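You operate a simulated robot arm through the tools that you are given. There is no shell and no other tool. Be economical: measure what you need, move in short steps, check, and stop when the job is done.

You run a simulated robot arm. Do the job below in one go: nothing can be reset, and whatever is moved stays where it is left.

## Task
Drop-test the reel 4 sheet and set the size knob by the chart.
Fine: one drop, timed till it has soaked in; park the dropper arm, then put the sheet back.

It is judged by the outcome, as a careful person would: the job done as asked, and still so three seconds after it is handed in. It fails if anything else is knocked over, pushed out of place, dropped, spilled or broken.

## Robot
A 7-joint arm with a two-finger parallel gripper, fixed in place. Base frame: the origin is at the foot of the arm, x ahead of it, y to its left, z up; the work surface is at about z = 870. Readings come in mm, degrees, newtons and seconds.
With the tool pointing down near the work surface it reaches from about 240 to 680 mm from the base axis. Its first joint turns from -66.0 to 66.0 degrees. Payload 2.4 kg.
The tool frame sits at the grasp point between the pads (the TCP): z along the fingers, y along the line on which they close. The tips reach 30 mm beyond it. Largest opening 94 mm; finger width 28, thickness 10; the body of the gripper, 50 by 96 mm, starts 55 mm behind the TCP.
Orientation is told as [roll, pitch, yaw] about the base's x, y, z axes, in that order, counted from this pose: with the fingers straight down and closing along the base's y, the tool's x points along the base's -x, its y along +y and its z along -z.

## Interface
- The arm moves only by the tool arm_command. Its argument "commands" is one flat list of numbers, 7 for each row, row after row: the shift along the tool's x, y, z in mm, then the turn, a rotation vector about the tool's x, y, z in degrees, then the finger opening in mm, from 0 to 94. In form: [dx, dy, dz, rx, ry, rz, fingers, dx, dy, dz, rx, ry, rz, fingers, ...]. A call has 1 to 20 rows; each row shifts and turns the commanded pose from where the row before left it, along the tool's axes as they then stand. A row lasts 0.2 s, in which the tool goes at most 50 mm and 8.6 degrees; a call with a longer step from one row to the next is refused whole, and so is a gripper value outside its range. A pose out of reach is approached as far as the arm can. The call stops where the force on the tool passes 90 N (or 10 N more than at its start, if that is more) or the arm is blocked; 0.2 s more then pass. The fingers move at their own pace (about 153 mm/s each) and stop on an object; they squeeze with about 23 N. The grip force told is the motor's: it shows also when the fingers shut on nothing. Time passes only in rows, and 0.2 s behind the last, so rows that do not move let the fingers close. The reply holds the time, the measured pose of the TCP, the force on the tool along the base axes, the opening and the grip force, in the units named above and with some noise, and new pictures: "pictures" is both (left out), scene, wrist or none.
- Cameras (640 x 400 px; columns grow to the right, rows downward): "scene" is fixed at [31.9, 447.4, 1464.5]; the picture's right is [-0.88, -0.47, 0.00], its down [-0.21, 0.39, -0.90] and it looks along [0.42, -0.79, -0.44] (base axes); focal length 352 px, centre (320, 200). "wrist" rides on the gripper at [-37, 0, -58] in the tool frame; the picture's right is [0.00, -1.00, 0.00], its down [0.97, 0.00, -0.24] and it looks along [0.24, 0.00, 0.97] (tool axes); focal length 218 px, centre (320, 200).
- locate(camera, pixels): for up to 12 pixels [column, row] of the newest picture of that camera ("zoom" is the newest enlarged one), the place [x, y, z] in the base frame of the surface seen there, good to about 2 mm, but the place of the scene camera against the robot may be out by one fixed shift of up to 18 mm in any direction. No time passes.
- inspect(camera, box): a new picture of the part [left, top, right, bottom] of that camera's present view, enlarged. No time passes.
- sign_off(): hands the job in; it is judged then, once.

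Keep the steps short. Do not move on a guess: measure, check each grasp and each placing, and mend mistakes. In all there are 80 turns and 120 pictures (those below and enlarged ones count). Leave the gripper open and the arm clear of the work at the hand-in unless told otherwise, and finish with a single line.

The tools are called after "Request:" as a command line: name --argument value ..., lists and objects as JSON in quotes. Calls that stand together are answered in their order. arm_command: Moves the arm, as the interface text tells. Its arguments: {"type":"object","properties":{"commands":{"type":"array"},"pictures":{"type":"string","enum":["both","scene","wrist","none"]}},"required":["commands"]} The other tools are called the same way: locate (camera, pixels) gives the place of the surface under pixels of a picture; inspect (camera, box) takes an enlarged picture of a part of a camera's view; sign_off () hands the job in.

At the start:

```text
time_s: 0.0
ee_pos: [401.9, 13.6, 1246.9]
tcp_rot: [0.0, 0.0, 0.0]
contact_force: [0.1, 0.6, 0.0]
gripper_width: 94.2
finger_force: 0.0
```

scene: 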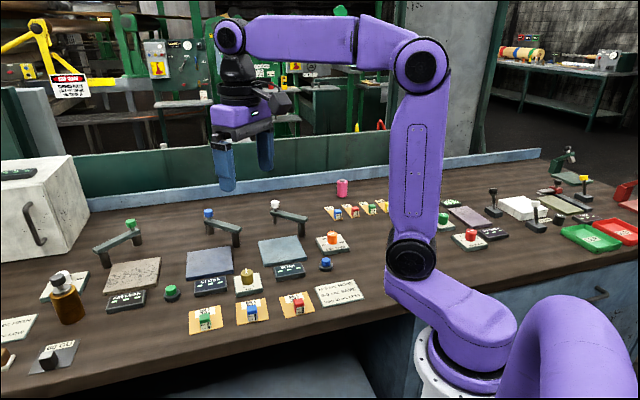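
wrist: 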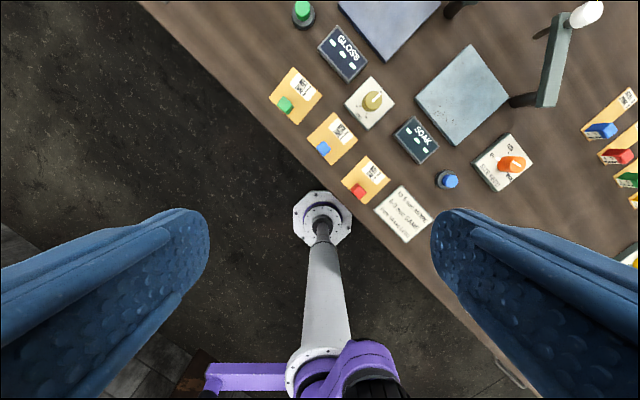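

I see a bench with several stations, signs and knobs. I'll enlarge the parts that carry writing before moving anything.

Request:
inspect --camera "scene" --box '[180, 190, 380, 340]'

Request:
inspect --camera "scene" --box '[0, 200, 220, 380]'

Request:
inspect --camera "scene" --box '[420, 140, 640, 280]'

Request:
inspect --camera "wrist" --box '[260, 0, 640, 240]'

```text
2.67 times, centred on (280, 265) of scene
```

zoom: 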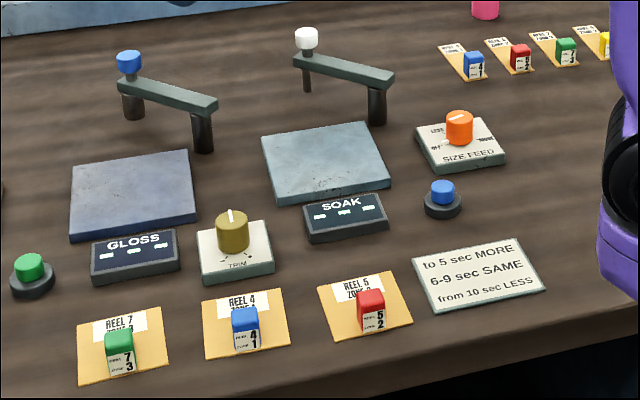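

```text
2.22 times, centred on (110, 290) of scene
```

zoom: 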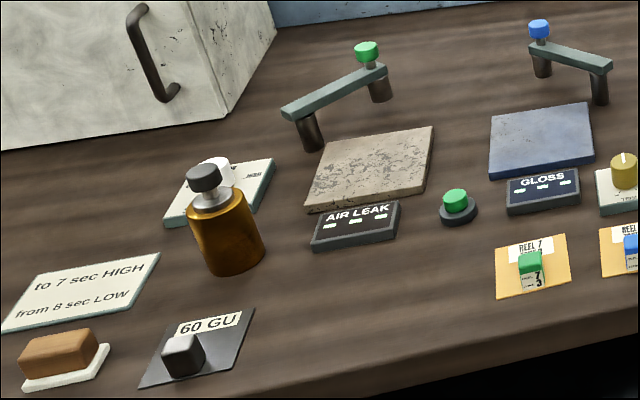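

```text
2.86 times, centred on (530, 210) of scene
```

zoom: 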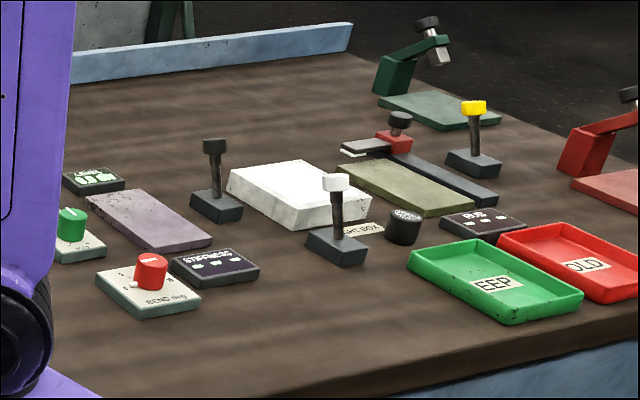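

```text
1.67 times, centred on (450, 120) of wrist
```

zoom: 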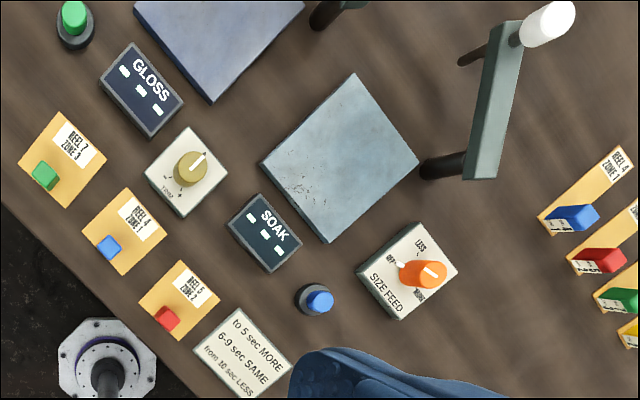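

The soak station is in the middle: a pad, a white-capped swing arm, the SOAK display, a blue button and the SIZE FEED knob. The chart reads: to 5 s MORE, 6-9 s SAME, from 10 s LESS. Next I'll measure these places with both cameras.

Request:
locate --camera "wrist" --pixels '[[324, 148], [340, 133], [462, 95], [448, 180], [512, 163], [497, 163], [586, 12], [553, 60], [522, 101], [600, 130], [623, 98], [416, 140]]'

Request:
locate --camera "scene" --pixels '[[252, 308], [253, 304], [281, 250], [326, 261], [332, 236], [275, 203], [318, 220], [352, 212], [332, 210], [289, 269]]'

Request:
inspect --camera "scene" --box '[310, 170, 410, 235]'

Request:
inspect --camera "wrist" --box '[540, 60, 640, 220]'

```text
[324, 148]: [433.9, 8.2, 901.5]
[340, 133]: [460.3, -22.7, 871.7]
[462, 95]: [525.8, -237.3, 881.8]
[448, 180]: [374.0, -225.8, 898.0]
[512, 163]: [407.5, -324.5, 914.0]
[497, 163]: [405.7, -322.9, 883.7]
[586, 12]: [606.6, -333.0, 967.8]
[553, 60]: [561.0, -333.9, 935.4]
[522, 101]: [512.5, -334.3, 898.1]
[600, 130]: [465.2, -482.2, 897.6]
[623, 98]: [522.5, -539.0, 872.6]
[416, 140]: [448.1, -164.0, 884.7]
```

```text
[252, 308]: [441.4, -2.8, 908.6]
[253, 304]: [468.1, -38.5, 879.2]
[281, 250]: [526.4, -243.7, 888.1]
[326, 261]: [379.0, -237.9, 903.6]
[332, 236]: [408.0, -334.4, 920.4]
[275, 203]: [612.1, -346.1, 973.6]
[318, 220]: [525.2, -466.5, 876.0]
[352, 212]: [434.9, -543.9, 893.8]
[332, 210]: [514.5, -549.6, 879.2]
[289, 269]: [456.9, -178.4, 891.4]
```

```text
6.15 times, centred on (360, 202) of scene
```

zoom: 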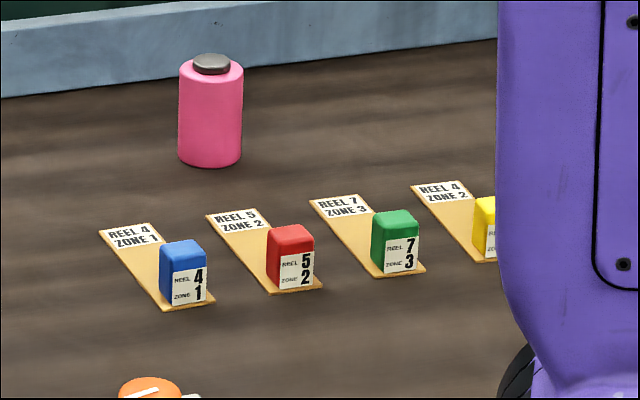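

```text
2.50 times, centred on (590, 140) of wrist
```

zoom: 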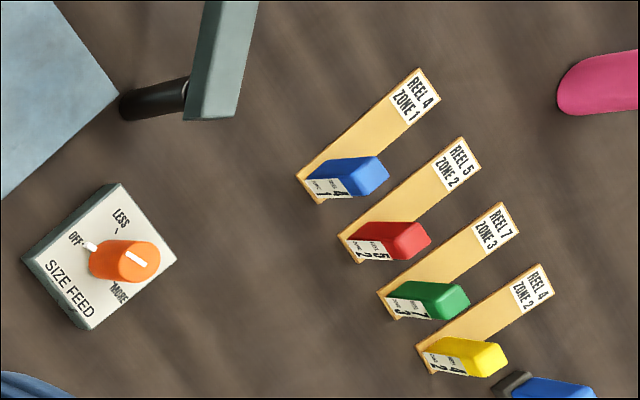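

The two cameras differ by about (+6, −12, +6), and I'll trust the wrist. The Reel 4 sheet for this bench is the square one with the blue block at about (434, 8, 901); the strips further back belong to the bend station. Next I'll move above the soak station for a closer look.

Request:
arm_command --commands '[-5, -36, 21, 0, 0, 0, 94, -5, -36, 21, 0, 0, 0, 94, -5, -36, 21, 0, 0, 0, 94, -5, -36, 21, 0, 0, 0, 94, -5, -36, 21, 0, 0, 0, 94, -5, -36, 21, 0, 0, 0, 94]' --pictures "both"

```text
time_s: 1.4
ee_pos: [431.6, -201.6, 1119.4]
tcp_rot: [0.0, 0.0, 0.0]
contact_force: [0.9, 0.1, -0.4]
gripper_width: 94.1
finger_force: 0.0
```

scene: 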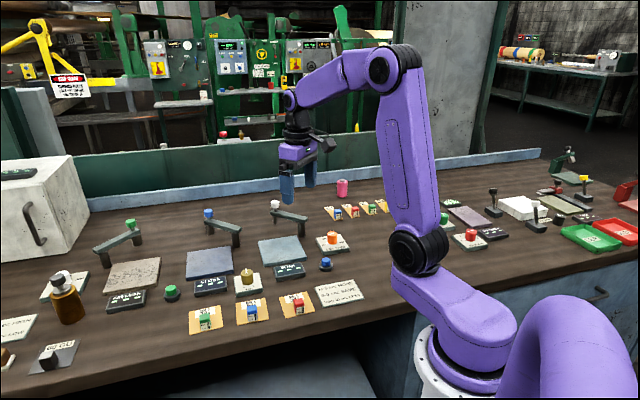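
wrist: 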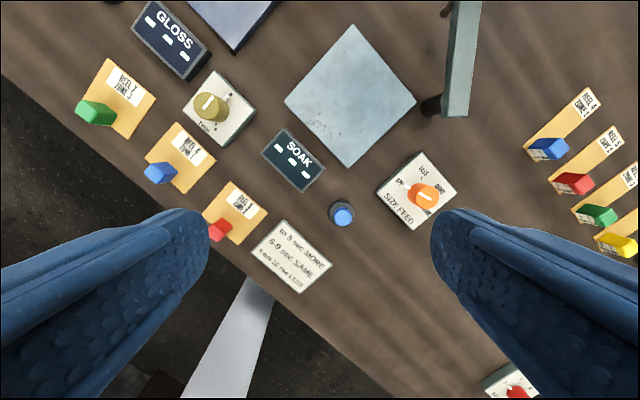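

Request:
inspect --camera "wrist" --box '[360, 130, 480, 240]'

Request:
inspect --camera "wrist" --box '[240, 20, 440, 240]'

Request:
inspect --camera "wrist" --box '[120, 100, 280, 250]'

Request:
inspect --camera "scene" --box '[240, 185, 360, 280]'

Request:
locate --camera "wrist" --pixels '[[286, 98], [352, 26], [415, 98], [350, 166], [462, 80], [466, 10], [432, 105], [152, 178], [178, 122], [214, 157], [181, 193], [343, 212]]'

Request:
locate --camera "wrist" --pixels '[[423, 195], [378, 190], [421, 153], [456, 189], [416, 228], [160, 172], [145, 155], [408, 193], [433, 195]]'

```text
3.64 times, centred on (420, 185) of wrist
```

zoom: 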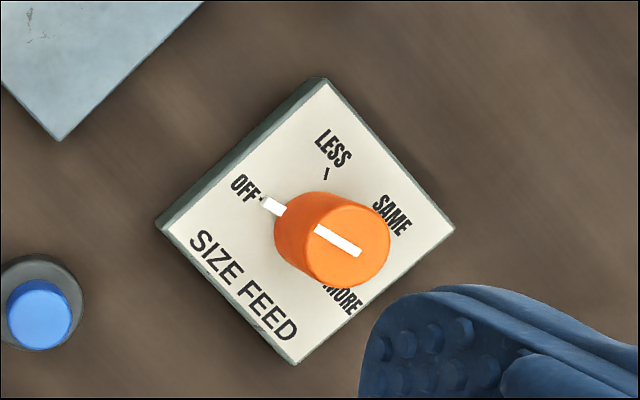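

```text
1.82 times, centred on (340, 130) of wrist
```

zoom: 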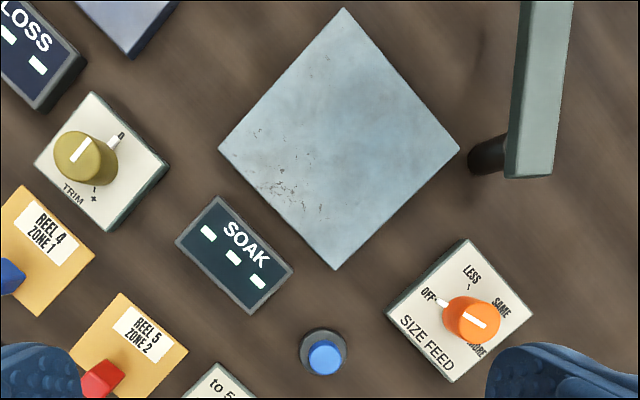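

```text
2.67 times, centred on (200, 175) of wrist
```

zoom: 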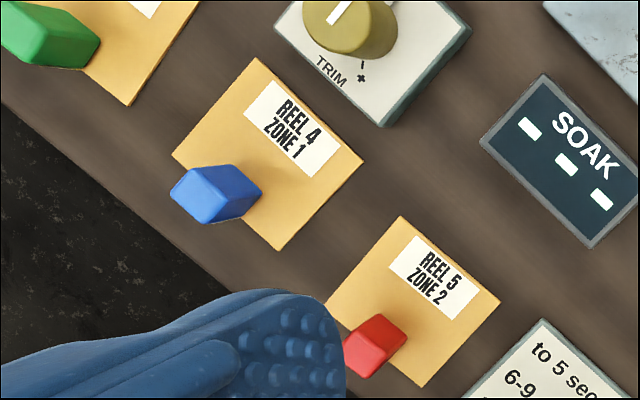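

```text
4.21 times, centred on (300, 232) of scene
```

zoom: 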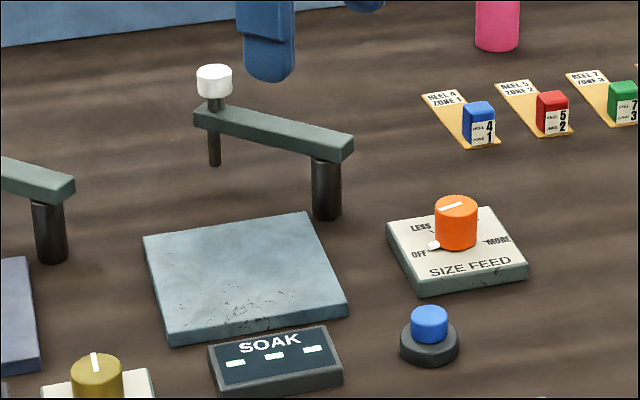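

```text
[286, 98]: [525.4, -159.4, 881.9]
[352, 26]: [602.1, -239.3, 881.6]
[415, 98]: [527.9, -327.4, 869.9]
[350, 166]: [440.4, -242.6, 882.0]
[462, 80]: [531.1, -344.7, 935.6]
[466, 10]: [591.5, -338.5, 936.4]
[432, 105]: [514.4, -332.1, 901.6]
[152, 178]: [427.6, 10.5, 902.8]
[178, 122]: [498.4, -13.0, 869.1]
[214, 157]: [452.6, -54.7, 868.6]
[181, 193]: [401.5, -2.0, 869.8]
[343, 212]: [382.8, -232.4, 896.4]
```

```text
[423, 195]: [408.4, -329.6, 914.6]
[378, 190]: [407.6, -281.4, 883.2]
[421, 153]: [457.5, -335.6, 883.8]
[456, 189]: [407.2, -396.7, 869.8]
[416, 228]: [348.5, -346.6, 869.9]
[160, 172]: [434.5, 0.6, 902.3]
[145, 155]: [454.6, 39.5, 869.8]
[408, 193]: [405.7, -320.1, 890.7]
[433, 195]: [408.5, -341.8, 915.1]
```

The bench axes lie at about 45° and the pad is centred near (521, −242, 882). The knob pointer is at OFF. The dropper post is near (518, −335) with its arm parked along +x. Next I'll go above the Reel 4 sheet and turn the tool to line up with the bench.

Request:
arm_command --commands '[0, 41, 12, 0, 0, 0, 94, 0, 41, 12, 0, 0, 0, 94, 0, 41, 12, 0, 0, 0, 94, 0, 41, 12, 0, 0, 0, 94, -2, 41, 12, 0, 0, 0, 94, 0, 0, 0, 0, 0, 7.5, 60, 0, 0, 0, 0, 0, 7.5, 60, 0, 0, 0, 0, 0, 7.5, 60, 0, 0, 0, 0, 0, 7.5, 60, 0, 0, 0, 0, 0, 7.5, 60, 0, 0, 0, 0, 0, 7.5, 60]' --pictures "wrist"

```text
time_s: 3.8
ee_pos: [434.7, 3.6, 1059.1]
tcp_rot: [0.0, 0.0, -45.2]
contact_force: [-0.8, -0.1, -0.5]
gripper_width: 60.0
finger_force: 0.1
```

wrist: 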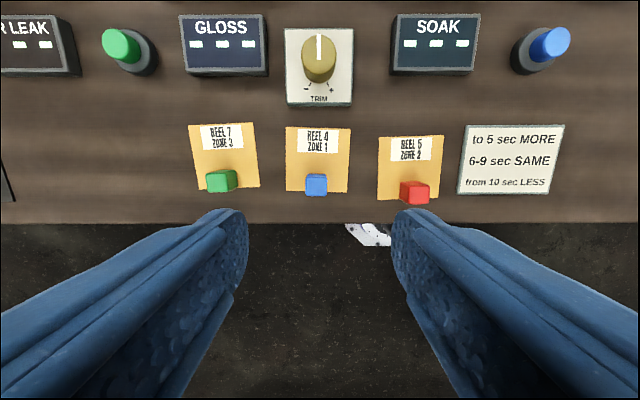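

The view now lines up with the bench. I'll measure the blue block (316, 184) and the sheet corners.

Request:
locate --camera "wrist" --pixels '[[316, 179], [306, 176], [326, 176], [307, 194], [326, 193], [286, 129], [350, 129], [348, 190], [287, 190], [300, 174], [331, 174]]'

Request:
inspect --camera "wrist" --box '[270, 120, 370, 200]'

```text
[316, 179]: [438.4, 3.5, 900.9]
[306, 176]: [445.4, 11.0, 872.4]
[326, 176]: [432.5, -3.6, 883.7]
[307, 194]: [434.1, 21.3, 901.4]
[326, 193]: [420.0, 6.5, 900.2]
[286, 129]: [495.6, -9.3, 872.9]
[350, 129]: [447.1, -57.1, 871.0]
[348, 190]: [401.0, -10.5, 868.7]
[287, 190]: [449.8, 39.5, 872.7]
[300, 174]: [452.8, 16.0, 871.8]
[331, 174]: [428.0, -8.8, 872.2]
```

```text
5.00 times, centred on (320, 160) of wrist
```

zoom: 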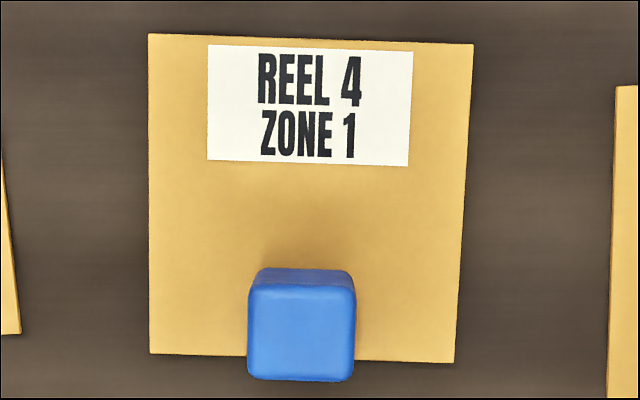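

The sheet is centred at about (448, −9) and the block top is centred at about (433, 9), z 901. I'll lower over the block to z ≈ 905 with the fingers still open, then check.

Request:
arm_command --commands '[5, 2.6, 35, 0, 0, 0, 60, 0, 0, 35, 0, 0, 0, 60, 0, 0, 35, 0, 0, 0, 60, 0, 0, 25, 0, 0, 0, 60, 0, 0, 14, 0, 0, 0, 60, 0, 0, 10, 0, 0, 0, 60]' --pictures "both"

```text
time_s: 5.2
ee_pos: [432.1, 10.1, 905.5]
tcp_rot: [0.0, 0.0, -45.0]
contact_force: [-0.7, 0.9, 0.4]
gripper_width: 60.0
finger_force: 0.1
```

scene: 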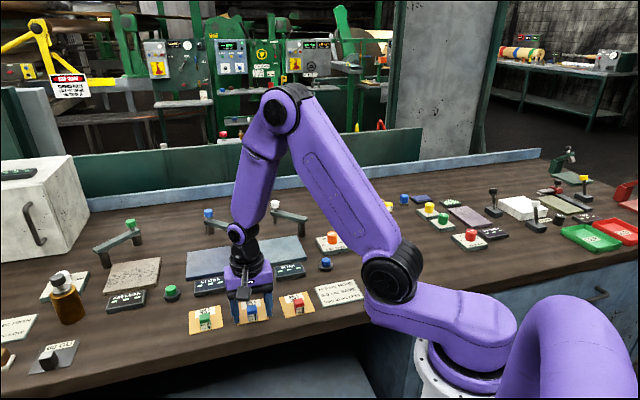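
wrist: 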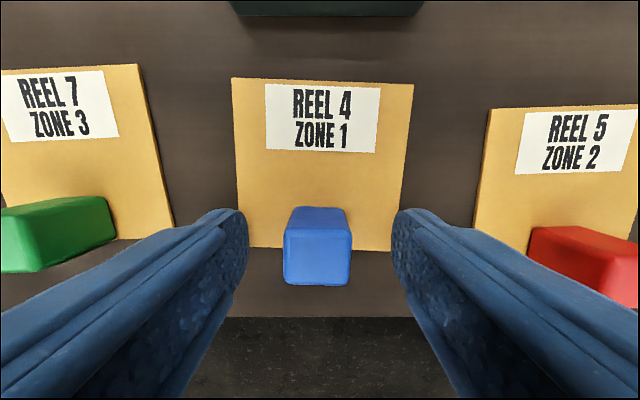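

The block sits centred between the fingers at (318, 245). Now I'll close on it.

Request:
locate --camera "wrist" --pixels '[[318, 235], [318, 250], [318, 270], [234, 80], [412, 86], [236, 245], [395, 250]]'

Request:
arm_command --commands '[0, 0, 0, 0, 0, 0, 14, 0, 0, 0, 0, 0, 0, 14, 0, 0, 0, 0, 0, 0, 14]' --pictures "wrist"

```text
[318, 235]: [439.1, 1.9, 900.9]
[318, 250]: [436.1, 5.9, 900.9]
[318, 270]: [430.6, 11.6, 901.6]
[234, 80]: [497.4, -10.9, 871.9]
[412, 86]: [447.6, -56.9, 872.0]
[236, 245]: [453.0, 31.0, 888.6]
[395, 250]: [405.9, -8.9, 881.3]
```

```text
time_s: 6.0
ee_pos: [433.5, 9.1, 906.0]
tcp_rot: [0.1, -0.1, -45.0]
contact_force: [-1.8, 0.9, 22.2]
gripper_width: 21.3
finger_force: 23.0
```

wrist: 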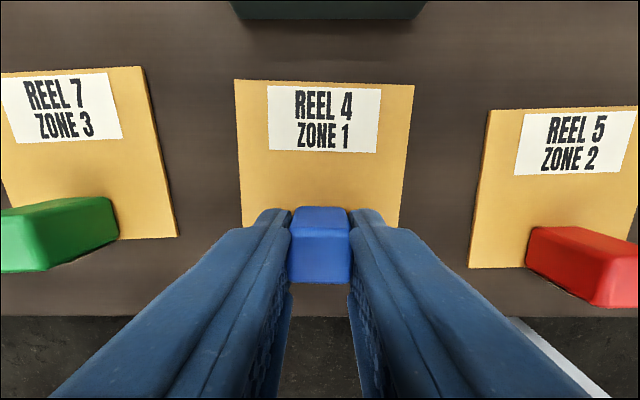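

The grip reads 21.3 mm and 23 N. I'll lift straight up and check that the sheet comes with it.

Request:
arm_command --commands '[0, 0, -15, 0, 0, 0, 14, 0, 0, -25, 0, 0, 0, 14, 0, 0, -30, 0, 0, 0, 14, 0, 0, -35, 0, 0, 0, 14]' --pictures "both"

```text
time_s: 7.0
ee_pos: [431.7, 9.1, 1011.4]
tcp_rot: [-0.1, 0.0, -45.1]
contact_force: [-0.6, 0.6, -0.4]
gripper_width: 21.3
finger_force: 23.5
```

scene: 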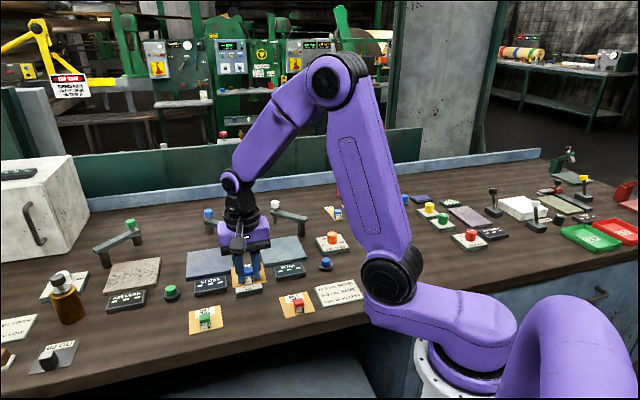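
wrist: 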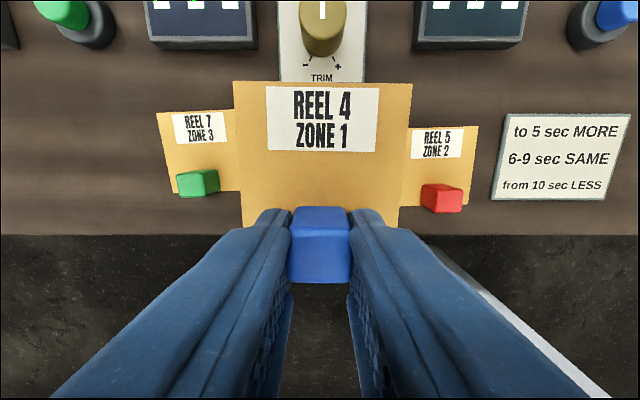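

The sheet came up flat with the block. I'll carry it over the soak pad at this height.

Request:
arm_command --commands '[-35.9, -18.6, 0, 0, 0, 0, 14, -35.9, -18.6, 0, 0, 0, 0, 14, -35.9, -18.6, 0, 0, 0, 0, 14, -35.9, -18.6, 0, 0, 0, 0, 14, -35.9, -18.6, 0, 0, 0, 0, 14, -35.9, -18.6, 0, 0, 0, 0, 14]' --pictures "both"

```text
time_s: 8.4
ee_pos: [507.7, -223.4, 1010.8]
tcp_rot: [0.0, 0.0, -45.0]
contact_force: [-0.2, -0.4, -0.8]
gripper_width: 21.2
finger_force: 22.8
```

scene: 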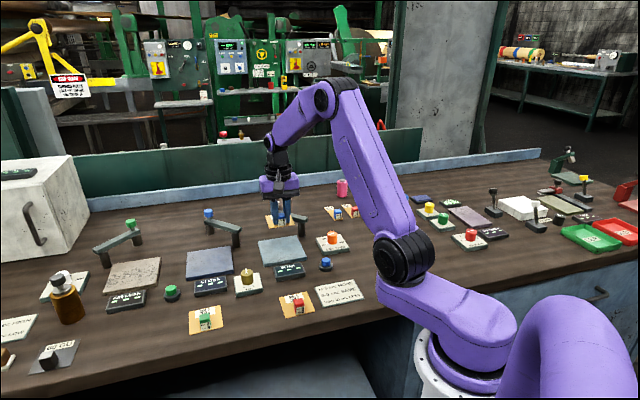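
wrist: 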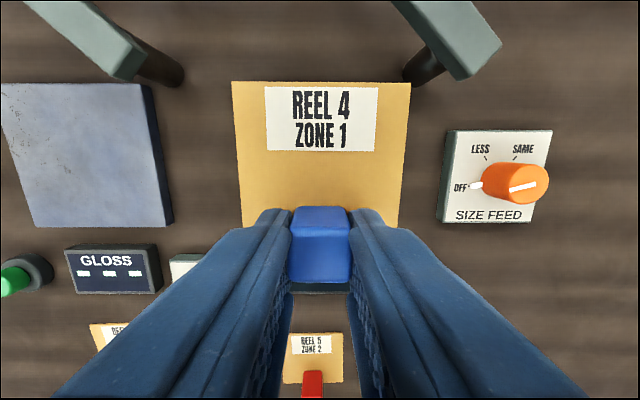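

The pad is right below the sheet. I'll shift a couple of mm and lower to just above it; contact should come near z 918.

Request:
arm_command --commands '[2.9, -0.9, 30, 0, 0, 0, 14, 0, 0, 30, 0, 0, 0, 14, 0, 0, 20, 0, 0, 0, 14, 0, 0, 6, 0, 0, 0, 14, 0, 0, 3, 0, 0, 0, 14]' --pictures "wrist"

Request:
inspect --camera "scene" --box '[235, 180, 365, 290]'

```text
time_s: 9.6
ee_pos: [502.2, -220.8, 920.8]
tcp_rot: [0.0, 0.1, -44.9]
contact_force: [1.0, 0.2, -1.9]
gripper_width: 20.9
finger_force: 23.2
```

wrist: 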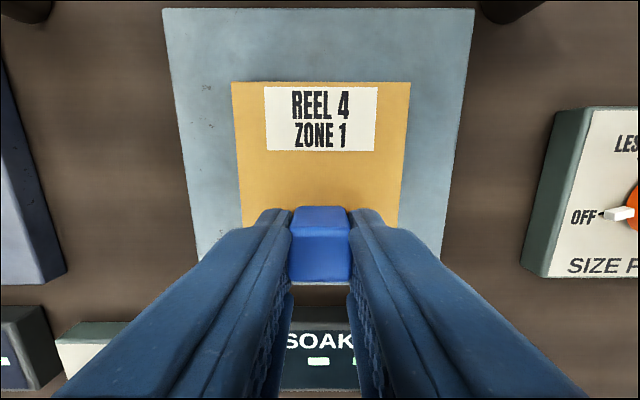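

```text
3.64 times, centred on (300, 235) of scene
```

zoom: 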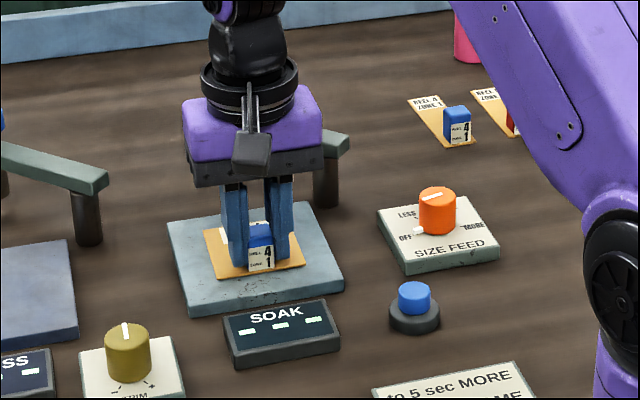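

The sheet is centred laterally on the pad and about 3 mm too near. I'll shift 3 mm farther and set it down.

Request:
arm_command --commands '[-3, 0, 0, 0, 0, 0, 14, 0, 0, 2, 0, 0, 0, 14, 0, 0, 1, 0, 0, 0, 14]' --pictures "wrist"

```text
time_s: 10.4
ee_pos: [505.3, -223.3, 918.9]
tcp_rot: [0.0, -0.1, -45.0]
contact_force: [-1.1, 0.2, 5.0]
gripper_width: 21.2
finger_force: 23.1
```

wrist: 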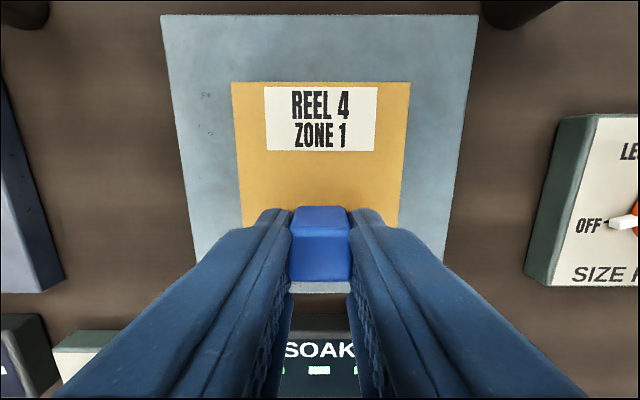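

Contact is felt (5 N) at z 919. I'll open the fingers a moderate amount and rise straight up.

Request:
arm_command --commands '[0, 0, 0, 0, 0, 0, 50, 0, 0, 0, 0, 0, 0, 50, 0, 0, -20, 0, 0, 0, 50, 0, 0, -40, 0, 0, 0, 50, 0, 0, -40, 0, 0, 0, 50, 0, 0, -40, 0, 0, 0, 50]' --pictures "both"

```text
time_s: 11.8
ee_pos: [504.6, -223.0, 1059.3]
tcp_rot: [0.1, -0.1, -45.0]
contact_force: [-0.7, -0.8, 0.2]
gripper_width: 50.3
finger_force: 0.0
```

scene: 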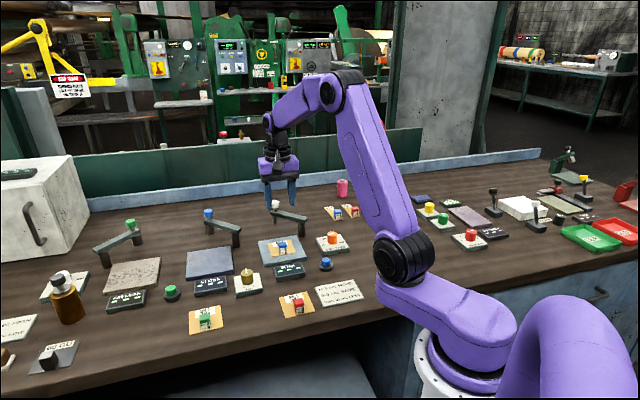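
wrist: 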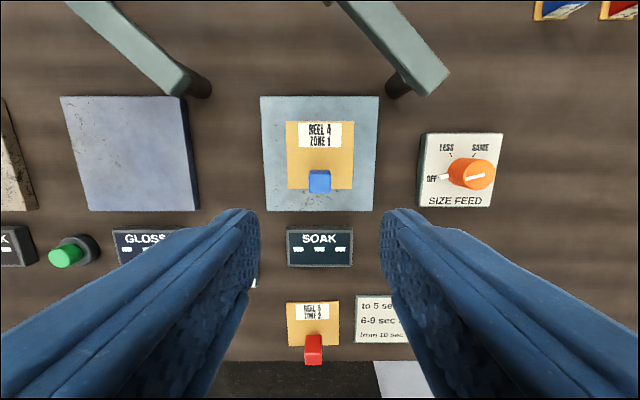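

The sheet lies well on the pad. Next I'll move farther out and slightly right to see the dropper arm from above.

Request:
arm_command --commands '[-32, -15, -10, 0, 0, 0, 50, -32, -15, -10, 0, 0, 0, 50]' --pictures "wrist"

Request:
inspect --camera "scene" --box '[255, 190, 335, 250]'

```text
time_s: 12.4
ee_pos: [529.5, -290.1, 1079.2]
tcp_rot: [0.0, 0.0, -44.9]
contact_force: [0.1, 0.6, 0.3]
gripper_width: 50.2
finger_force: 0.0
```

wrist: 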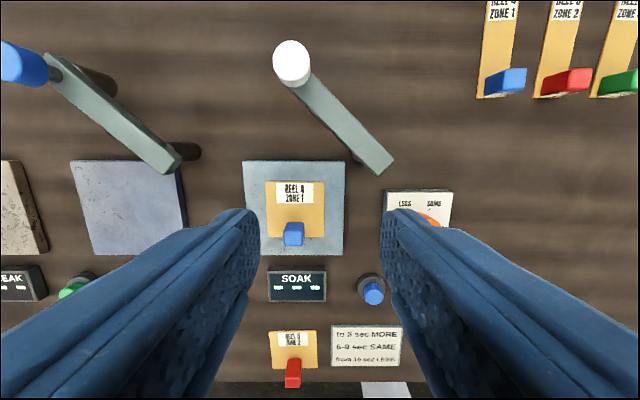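

```text
6.67 times, centred on (295, 220) of scene
```

zoom: 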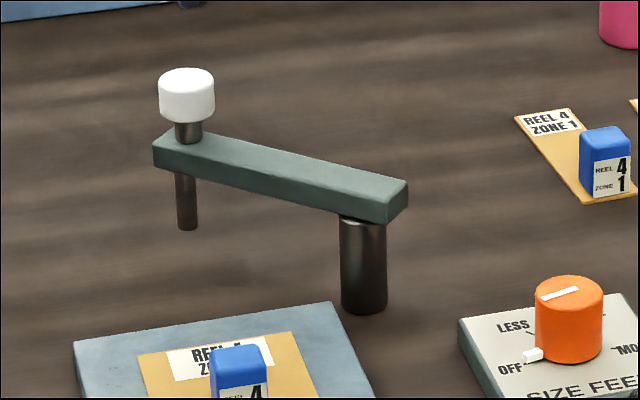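

I'll measure the arm bar, its cap and its ends.

Request:
locate --camera "wrist" --pixels '[[291, 58], [280, 50], [303, 62], [312, 78], [300, 92], [392, 156], [374, 170], [365, 158], [378, 150], [340, 115], [289, 75]]'

Request:
inspect --camera "wrist" --box '[230, 20, 430, 180]'

```text
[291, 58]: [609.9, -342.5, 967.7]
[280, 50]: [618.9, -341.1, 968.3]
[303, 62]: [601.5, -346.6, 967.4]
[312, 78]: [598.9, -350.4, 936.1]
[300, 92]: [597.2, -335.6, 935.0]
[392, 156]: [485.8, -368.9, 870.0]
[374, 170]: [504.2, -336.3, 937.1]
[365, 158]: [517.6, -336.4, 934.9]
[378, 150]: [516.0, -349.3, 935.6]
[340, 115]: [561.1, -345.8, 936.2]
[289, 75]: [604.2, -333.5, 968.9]
```

```text
2.50 times, centred on (330, 100) of wrist
```

zoom: 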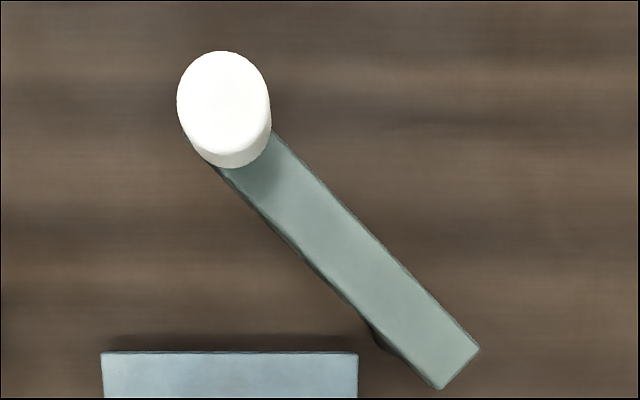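

The bar is about 17 mm wide, centred on y ≈ −342 with its top at z 936. The cap is at (609, −342) and the pivot near (513, −342). I'll turn the tool to yaw 0 and stand above the bar at x ≈ 579, and also look at the blue button.

Request:
arm_command --commands '[0, 0, 0, 0, 0, -7.5, 40, 0, 0, 0, 0, 0, -7.5, 40, 0, 0, 0, 0, 0, -7.5, 40, 0, 0, 0, 0, 0, -7.5, 40, 0, 0, 0, 0, 0, -7.5, 40, 0, 0, 0, 0, 0, -7.5, 40, -25, -26, 20, 0, 0, 0, 40, -24.5, -26, 20, 0, 0, 0, 40]' --pictures "wrist"

Request:
inspect --camera "scene" --box '[300, 225, 360, 275]'

```text
time_s: 14.2
ee_pos: [579.3, -340.6, 1038.2]
tcp_rot: [0.0, 0.1, 0.0]
contact_force: [-0.3, -0.1, 0.6]
gripper_width: 40.0
finger_force: 0.1
```

wrist: 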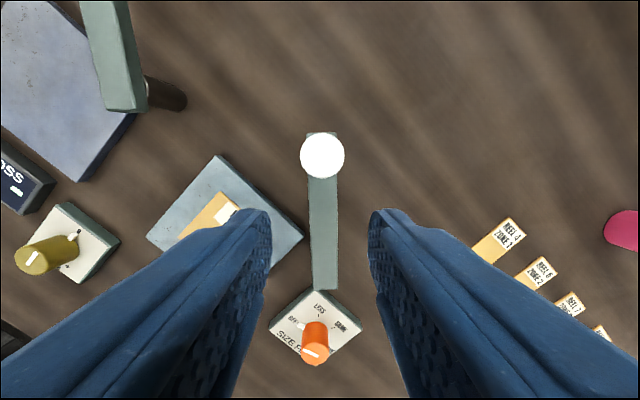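

```text
8.00 times, centred on (330, 250) of scene
```

zoom: 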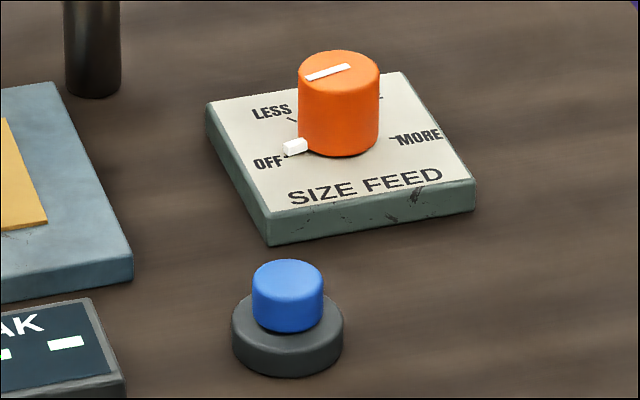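

From straight above, the cap is at (322, 155) and the bar's near end at (324, 288). I'll measure these.

Request:
locate --camera "wrist" --pixels '[[322, 155], [323, 200], [311, 240], [337, 240], [313, 285], [336, 287], [322, 136], [301, 155], [344, 155]]'

```text
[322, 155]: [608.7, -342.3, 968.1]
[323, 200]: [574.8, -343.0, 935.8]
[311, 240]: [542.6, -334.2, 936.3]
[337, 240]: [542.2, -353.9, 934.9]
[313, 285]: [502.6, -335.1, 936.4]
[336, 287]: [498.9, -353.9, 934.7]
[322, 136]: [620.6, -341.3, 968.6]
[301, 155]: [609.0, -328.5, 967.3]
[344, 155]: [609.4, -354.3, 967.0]
```

I'll lower over the bar at x ≈ 577 with the fingers straddling it, to z 950 so the tips sit beside the bar and the gripper body stays clear of the cap.

Request:
arm_command --commands '[3, -2.5, 30, 0, 0, 0, 44, 0, 0, 30, 0, 0, 0, 44, 0, 0, 18, 0, 0, 0, 44, 0, 0, 10, 0, 0, 0, 44]' --pictures "both"

Request:
inspect --camera "scene" --box '[240, 140, 350, 250]'

```text
time_s: 15.2
ee_pos: [576.0, -344.3, 951.3]
tcp_rot: [0.0, -0.1, 0.0]
contact_force: [-0.6, -0.2, -0.1]
gripper_width: 43.9
finger_force: 0.1
```

scene: 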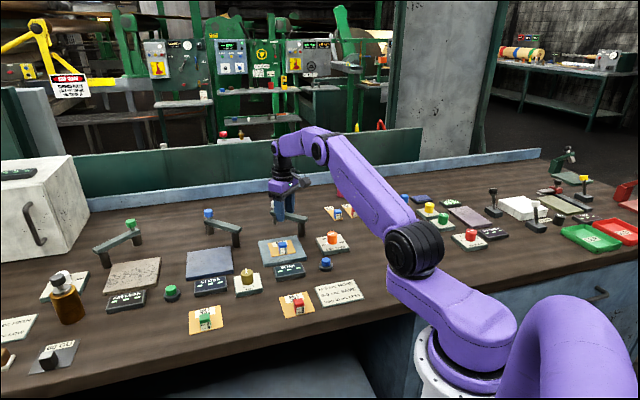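
wrist: 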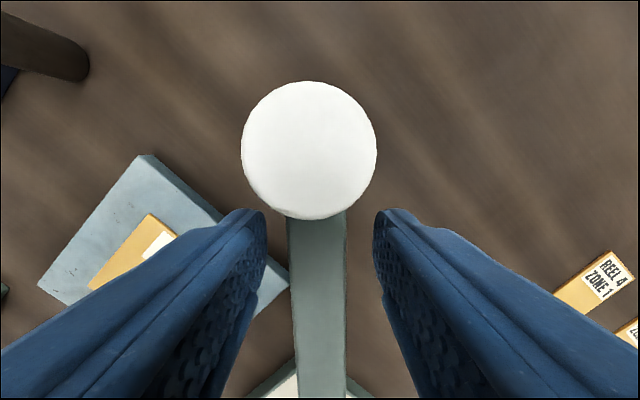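

```text
3.64 times, centred on (295, 195) of scene
```

zoom: 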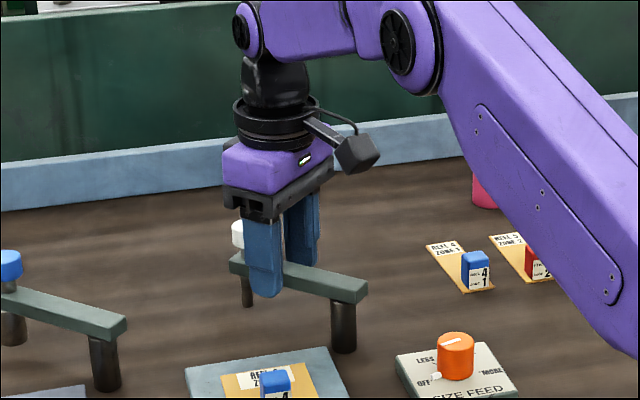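

The fingers straddle the bar. I'll close to a loose 26 mm and swing in an arc about the pivot, 24° first, then check.

Request:
arm_command --commands '[0, 0, 0, 0, 0, 0, 26, 0, 0, 0, 0, 0, 0, 26, 0.6, 8.8, 0, 0, 0, -8, 26, 0.6, 8.8, 0, 0, 0, -8, 26, 0.6, 8.8, 0, 0, 0, -8, 26]' --pictures "wrist"

```text
time_s: 16.4
ee_pos: [569.9, -318.0, 950.9]
tcp_rot: [0.0, 0.1, 24.1]
contact_force: [0.9, -1.6, 0.4]
gripper_width: 26.2
finger_force: 0.2
```

wrist: 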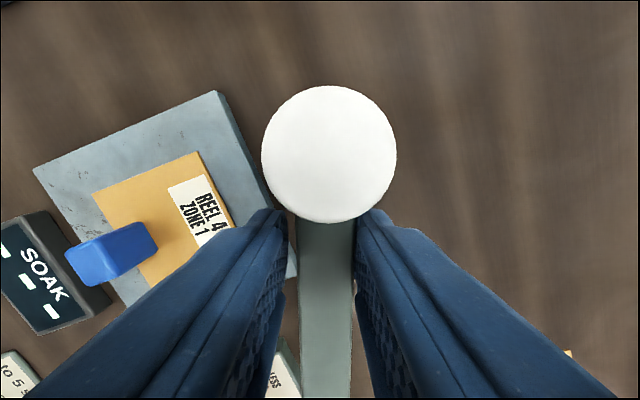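

The arm swings freely. I'll continue another 40°.

Request:
arm_command --commands '[0.6, 8.8, 0, 0, 0, -8, 26, 0.6, 8.8, 0, 0, 0, -8, 26, 0.6, 8.8, 0, 0, 0, -8, 26, 0.6, 8.8, 0, 0, 0, -8, 26, 0.6, 8.8, 0, 0, 0, -8, 26]' --pictures "both"

```text
time_s: 17.6
ee_pos: [541.1, -286.3, 952.0]
tcp_rot: [0.0, 0.0, 64.2]
contact_force: [0.3, 0.3, 0.3]
gripper_width: 26.3
finger_force: 0.4
```

scene: 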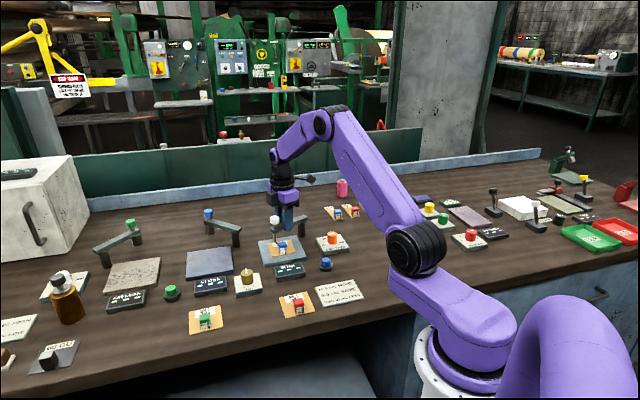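
wrist: 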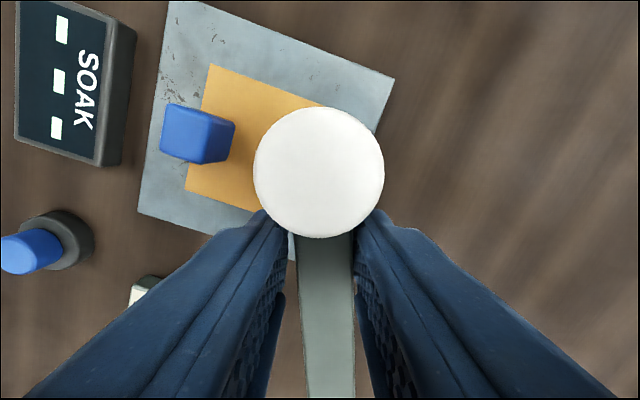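

The cap is now over the sheet; my radius is a few mm too large, so I'll correct inward. I'll do the last 22°.

Request:
arm_command --commands '[2, 8.8, 0, 0, 0, -8, 26, 2, 8.8, 0, 0, 0, -8, 26, 1, 6.6, 0, 0, 0, -6, 26]' --pictures "both"

Request:
inspect --camera "scene" --box '[240, 170, 350, 280]'

Request:
locate --camera "wrist" --pixels '[[320, 160], [322, 260], [300, 300], [345, 300]]'

```text
time_s: 18.4
ee_pos: [519.2, -285.4, 951.3]
tcp_rot: [-0.6, 0.2, 86.2]
contact_force: [19.3, -8.4, -4.6]
gripper_width: 37.5
finger_force: 10.0
```

scene: 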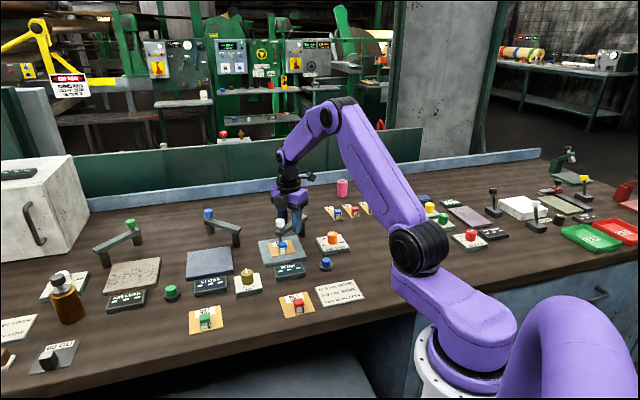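
wrist: 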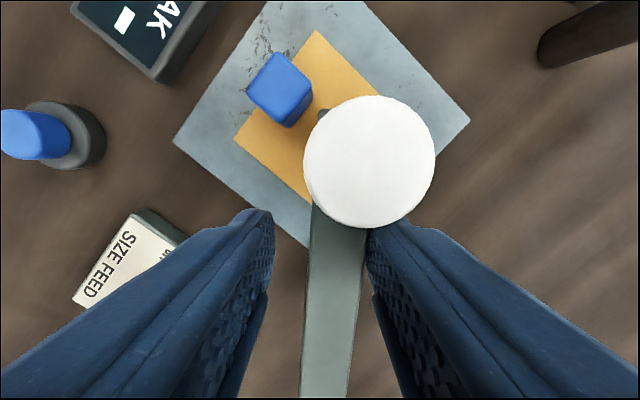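

```text
3.64 times, centred on (295, 225) of scene
```

zoom: 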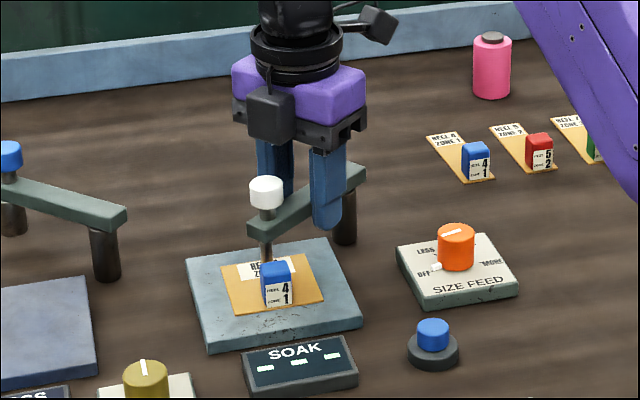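

```text
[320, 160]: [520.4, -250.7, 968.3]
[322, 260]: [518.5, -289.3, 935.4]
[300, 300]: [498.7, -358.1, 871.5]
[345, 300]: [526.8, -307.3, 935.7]
```

The arm met its stop (19 N on one finger). I'll back off a few mm, open, rise straight up and check that the arm stays.

Request:
arm_command --commands '[0, -6, 0, 0, 0, 0, 44, 0, 0, 0, 0, 0, 0, 44, 0, 0, -25, 0, 0, 0, 44, 0, 0, -45, 0, 0, 0, 44, 0, 0, -45, 0, 0, 0, 44]' --pictures "both"

Request:
inspect --camera "scene" --box '[240, 190, 340, 290]'

```text
time_s: 19.6
ee_pos: [522.8, -281.9, 1064.6]
tcp_rot: [0.0, 0.0, 86.0]
contact_force: [-0.3, -0.6, -0.4]
gripper_width: 43.7
finger_force: 0.0
```

scene: 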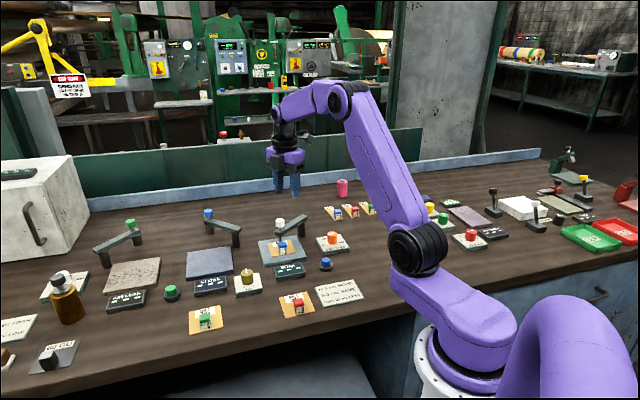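
wrist: 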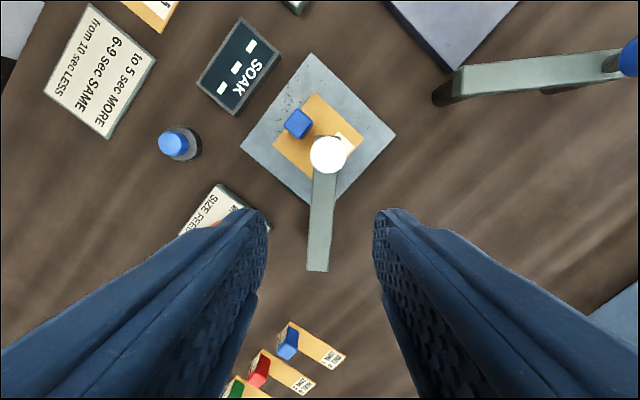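

```text
4.00 times, centred on (290, 240) of scene
```

zoom: 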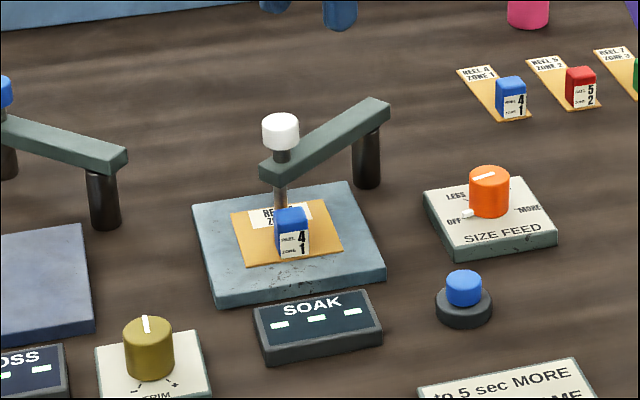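

I'll measure the cap, bar and sheet to see where the drop will land.

Request:
locate --camera "wrist" --pixels '[[328, 155], [310, 154], [346, 156], [328, 140], [309, 270], [329, 272], [313, 92], [273, 140], [365, 140], [313, 54], [395, 133], [241, 144]]'

Request:
inspect --camera "wrist" --box '[230, 40, 410, 290]'

```text
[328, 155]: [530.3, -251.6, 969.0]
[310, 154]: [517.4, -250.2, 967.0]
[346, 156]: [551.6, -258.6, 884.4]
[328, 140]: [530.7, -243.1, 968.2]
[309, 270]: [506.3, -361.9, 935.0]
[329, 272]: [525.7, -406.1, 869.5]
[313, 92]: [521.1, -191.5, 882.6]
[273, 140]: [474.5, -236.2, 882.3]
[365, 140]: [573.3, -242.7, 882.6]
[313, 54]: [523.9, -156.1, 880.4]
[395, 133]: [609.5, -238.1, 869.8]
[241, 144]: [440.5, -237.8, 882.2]
```

```text
1.60 times, centred on (320, 165) of wrist
```

zoom: 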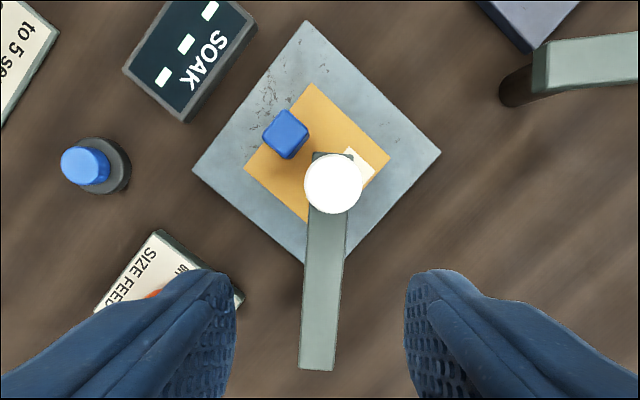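

The arm's stop puts the nozzle at about (530, −251). That is about 13 mm beyond the sheet centre, so the drop would land on the paper label. A good test needs bare paper, so I'll nudge the sheet about 13 mm farther by pushing its block from the near side with closed fingers. First I'll get into position high up, at yaw 45.

Request:
arm_command --commands '[0, 0, 0, 0, 0, 8.2, 0, 0, 0, 0, 0, 0, 8.2, 0, 0, 0, 0, 0, 0, 8.2, 0, 0, 0, 0, 0, 0, 8.2, 0, 0, 0, 0, 0, 0, 8.2, 0, -14.8, 41.5, 0, 0, 0, 0, 0, -14.8, 41.5, 0, 0, 0, 0, 0]' --pictures "wrist"

```text
time_s: 21.2
ee_pos: [484.6, -205.1, 1065.5]
tcp_rot: [0.0, 0.0, 44.9]
contact_force: [0.2, 0.1, 0.3]
gripper_width: 0.2
finger_force: 23.1
```

wrist: 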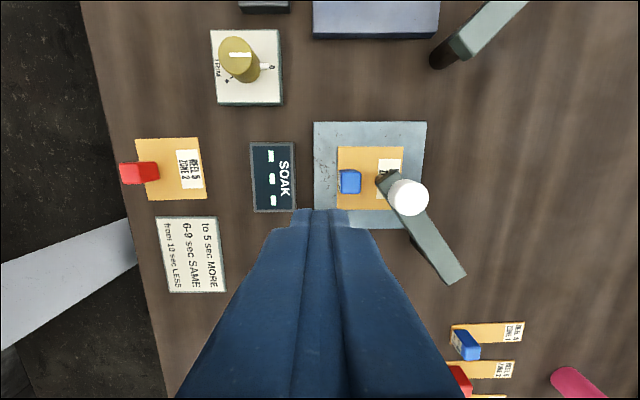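

I'll locate the block from here before going down.

Request:
locate --camera "wrist" --pixels '[[352, 182], [344, 182], [341, 172], [341, 192], [360, 182], [403, 148], [338, 148], [338, 209], [410, 197]]'

Request:
inspect --camera "wrist" --box '[300, 110, 480, 300]'

```text
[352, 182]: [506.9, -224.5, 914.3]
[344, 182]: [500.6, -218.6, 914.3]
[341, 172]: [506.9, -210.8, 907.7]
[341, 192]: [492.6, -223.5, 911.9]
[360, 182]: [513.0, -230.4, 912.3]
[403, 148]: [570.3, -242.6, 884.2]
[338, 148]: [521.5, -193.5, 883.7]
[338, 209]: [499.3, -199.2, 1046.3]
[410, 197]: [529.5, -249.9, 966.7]
```

```text
2.11 times, centred on (390, 205) of wrist
```

zoom: 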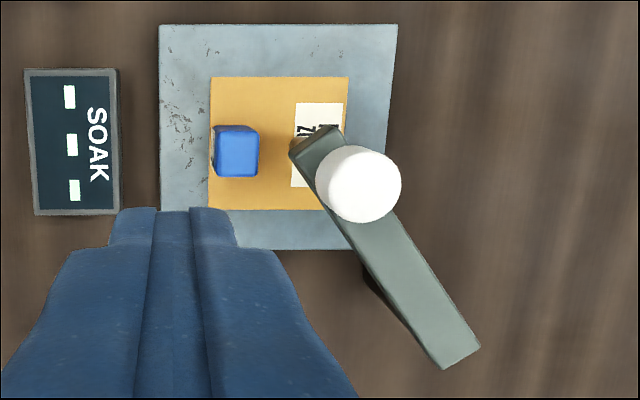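

The block's near face is at f ≈ 506 along the bench depth and the fingers are about 8 mm short of it. The label edge is at 548 and the nozzle at 551. I'll lower to z 928 (tips 898), then push about 19 mm in short steps.

Request:
arm_command --commands '[-2, 0, 40, 0, 0, 0, 0, 0, 0, 40, 0, 0, 0, 0, 0, 0, 35, 0, 0, 0, 0, 0, 0, 22, 0, 0, 0, 0]' --pictures "wrist"

Request:
inspect --camera "scene" --box '[240, 180, 340, 290]'

```text
time_s: 22.2
ee_pos: [484.8, -203.2, 926.8]
tcp_rot: [0.0, 0.0, 44.9]
contact_force: [-0.2, -0.5, 0.4]
gripper_width: 0.0
finger_force: 23.5
```

wrist: 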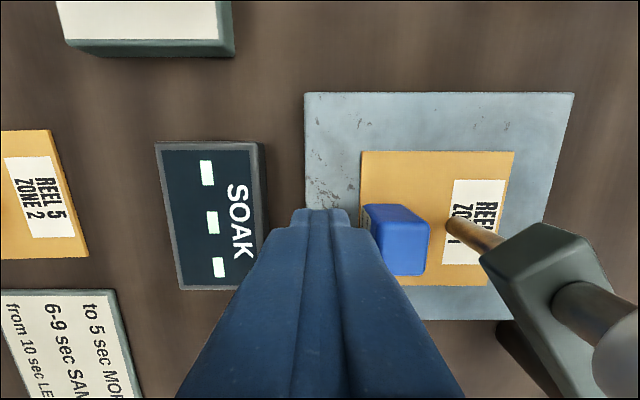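

```text
3.64 times, centred on (290, 235) of scene
```

zoom: 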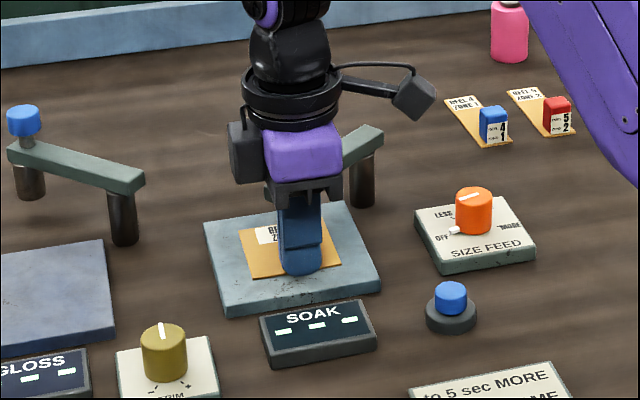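

The nozzle tip (455, 222) is clearly by the label edge. I'll measure it, then push in 4 mm steps.

Request:
locate --camera "wrist" --pixels '[[456, 221], [453, 215], [454, 190], [512, 152], [362, 152], [372, 240]]'

Request:
arm_command --commands '[0, -4, 0, 0, 0, 0, 0, 0, -4, 0, 0, 0, 0, 0, 0, -4, 0, 0, 0, 0, 0, 0, -3, 0, 0, 0, 0, 0]' --pictures "wrist"

```text
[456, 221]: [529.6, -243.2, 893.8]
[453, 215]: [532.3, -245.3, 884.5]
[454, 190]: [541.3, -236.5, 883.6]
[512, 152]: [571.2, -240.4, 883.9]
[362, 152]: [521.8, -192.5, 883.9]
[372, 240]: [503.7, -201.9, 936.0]
```

```text
time_s: 23.2
ee_pos: [496.0, -213.5, 927.3]
tcp_rot: [-0.1, 0.0, 44.9]
contact_force: [0.4, 0.6, -0.5]
gripper_width: 0.0
finger_force: 23.5
```

wrist: 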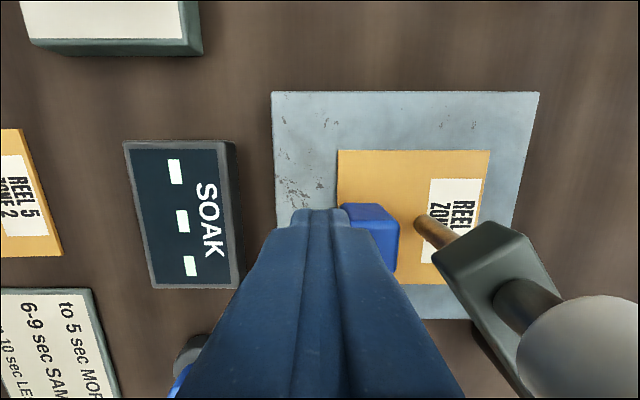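

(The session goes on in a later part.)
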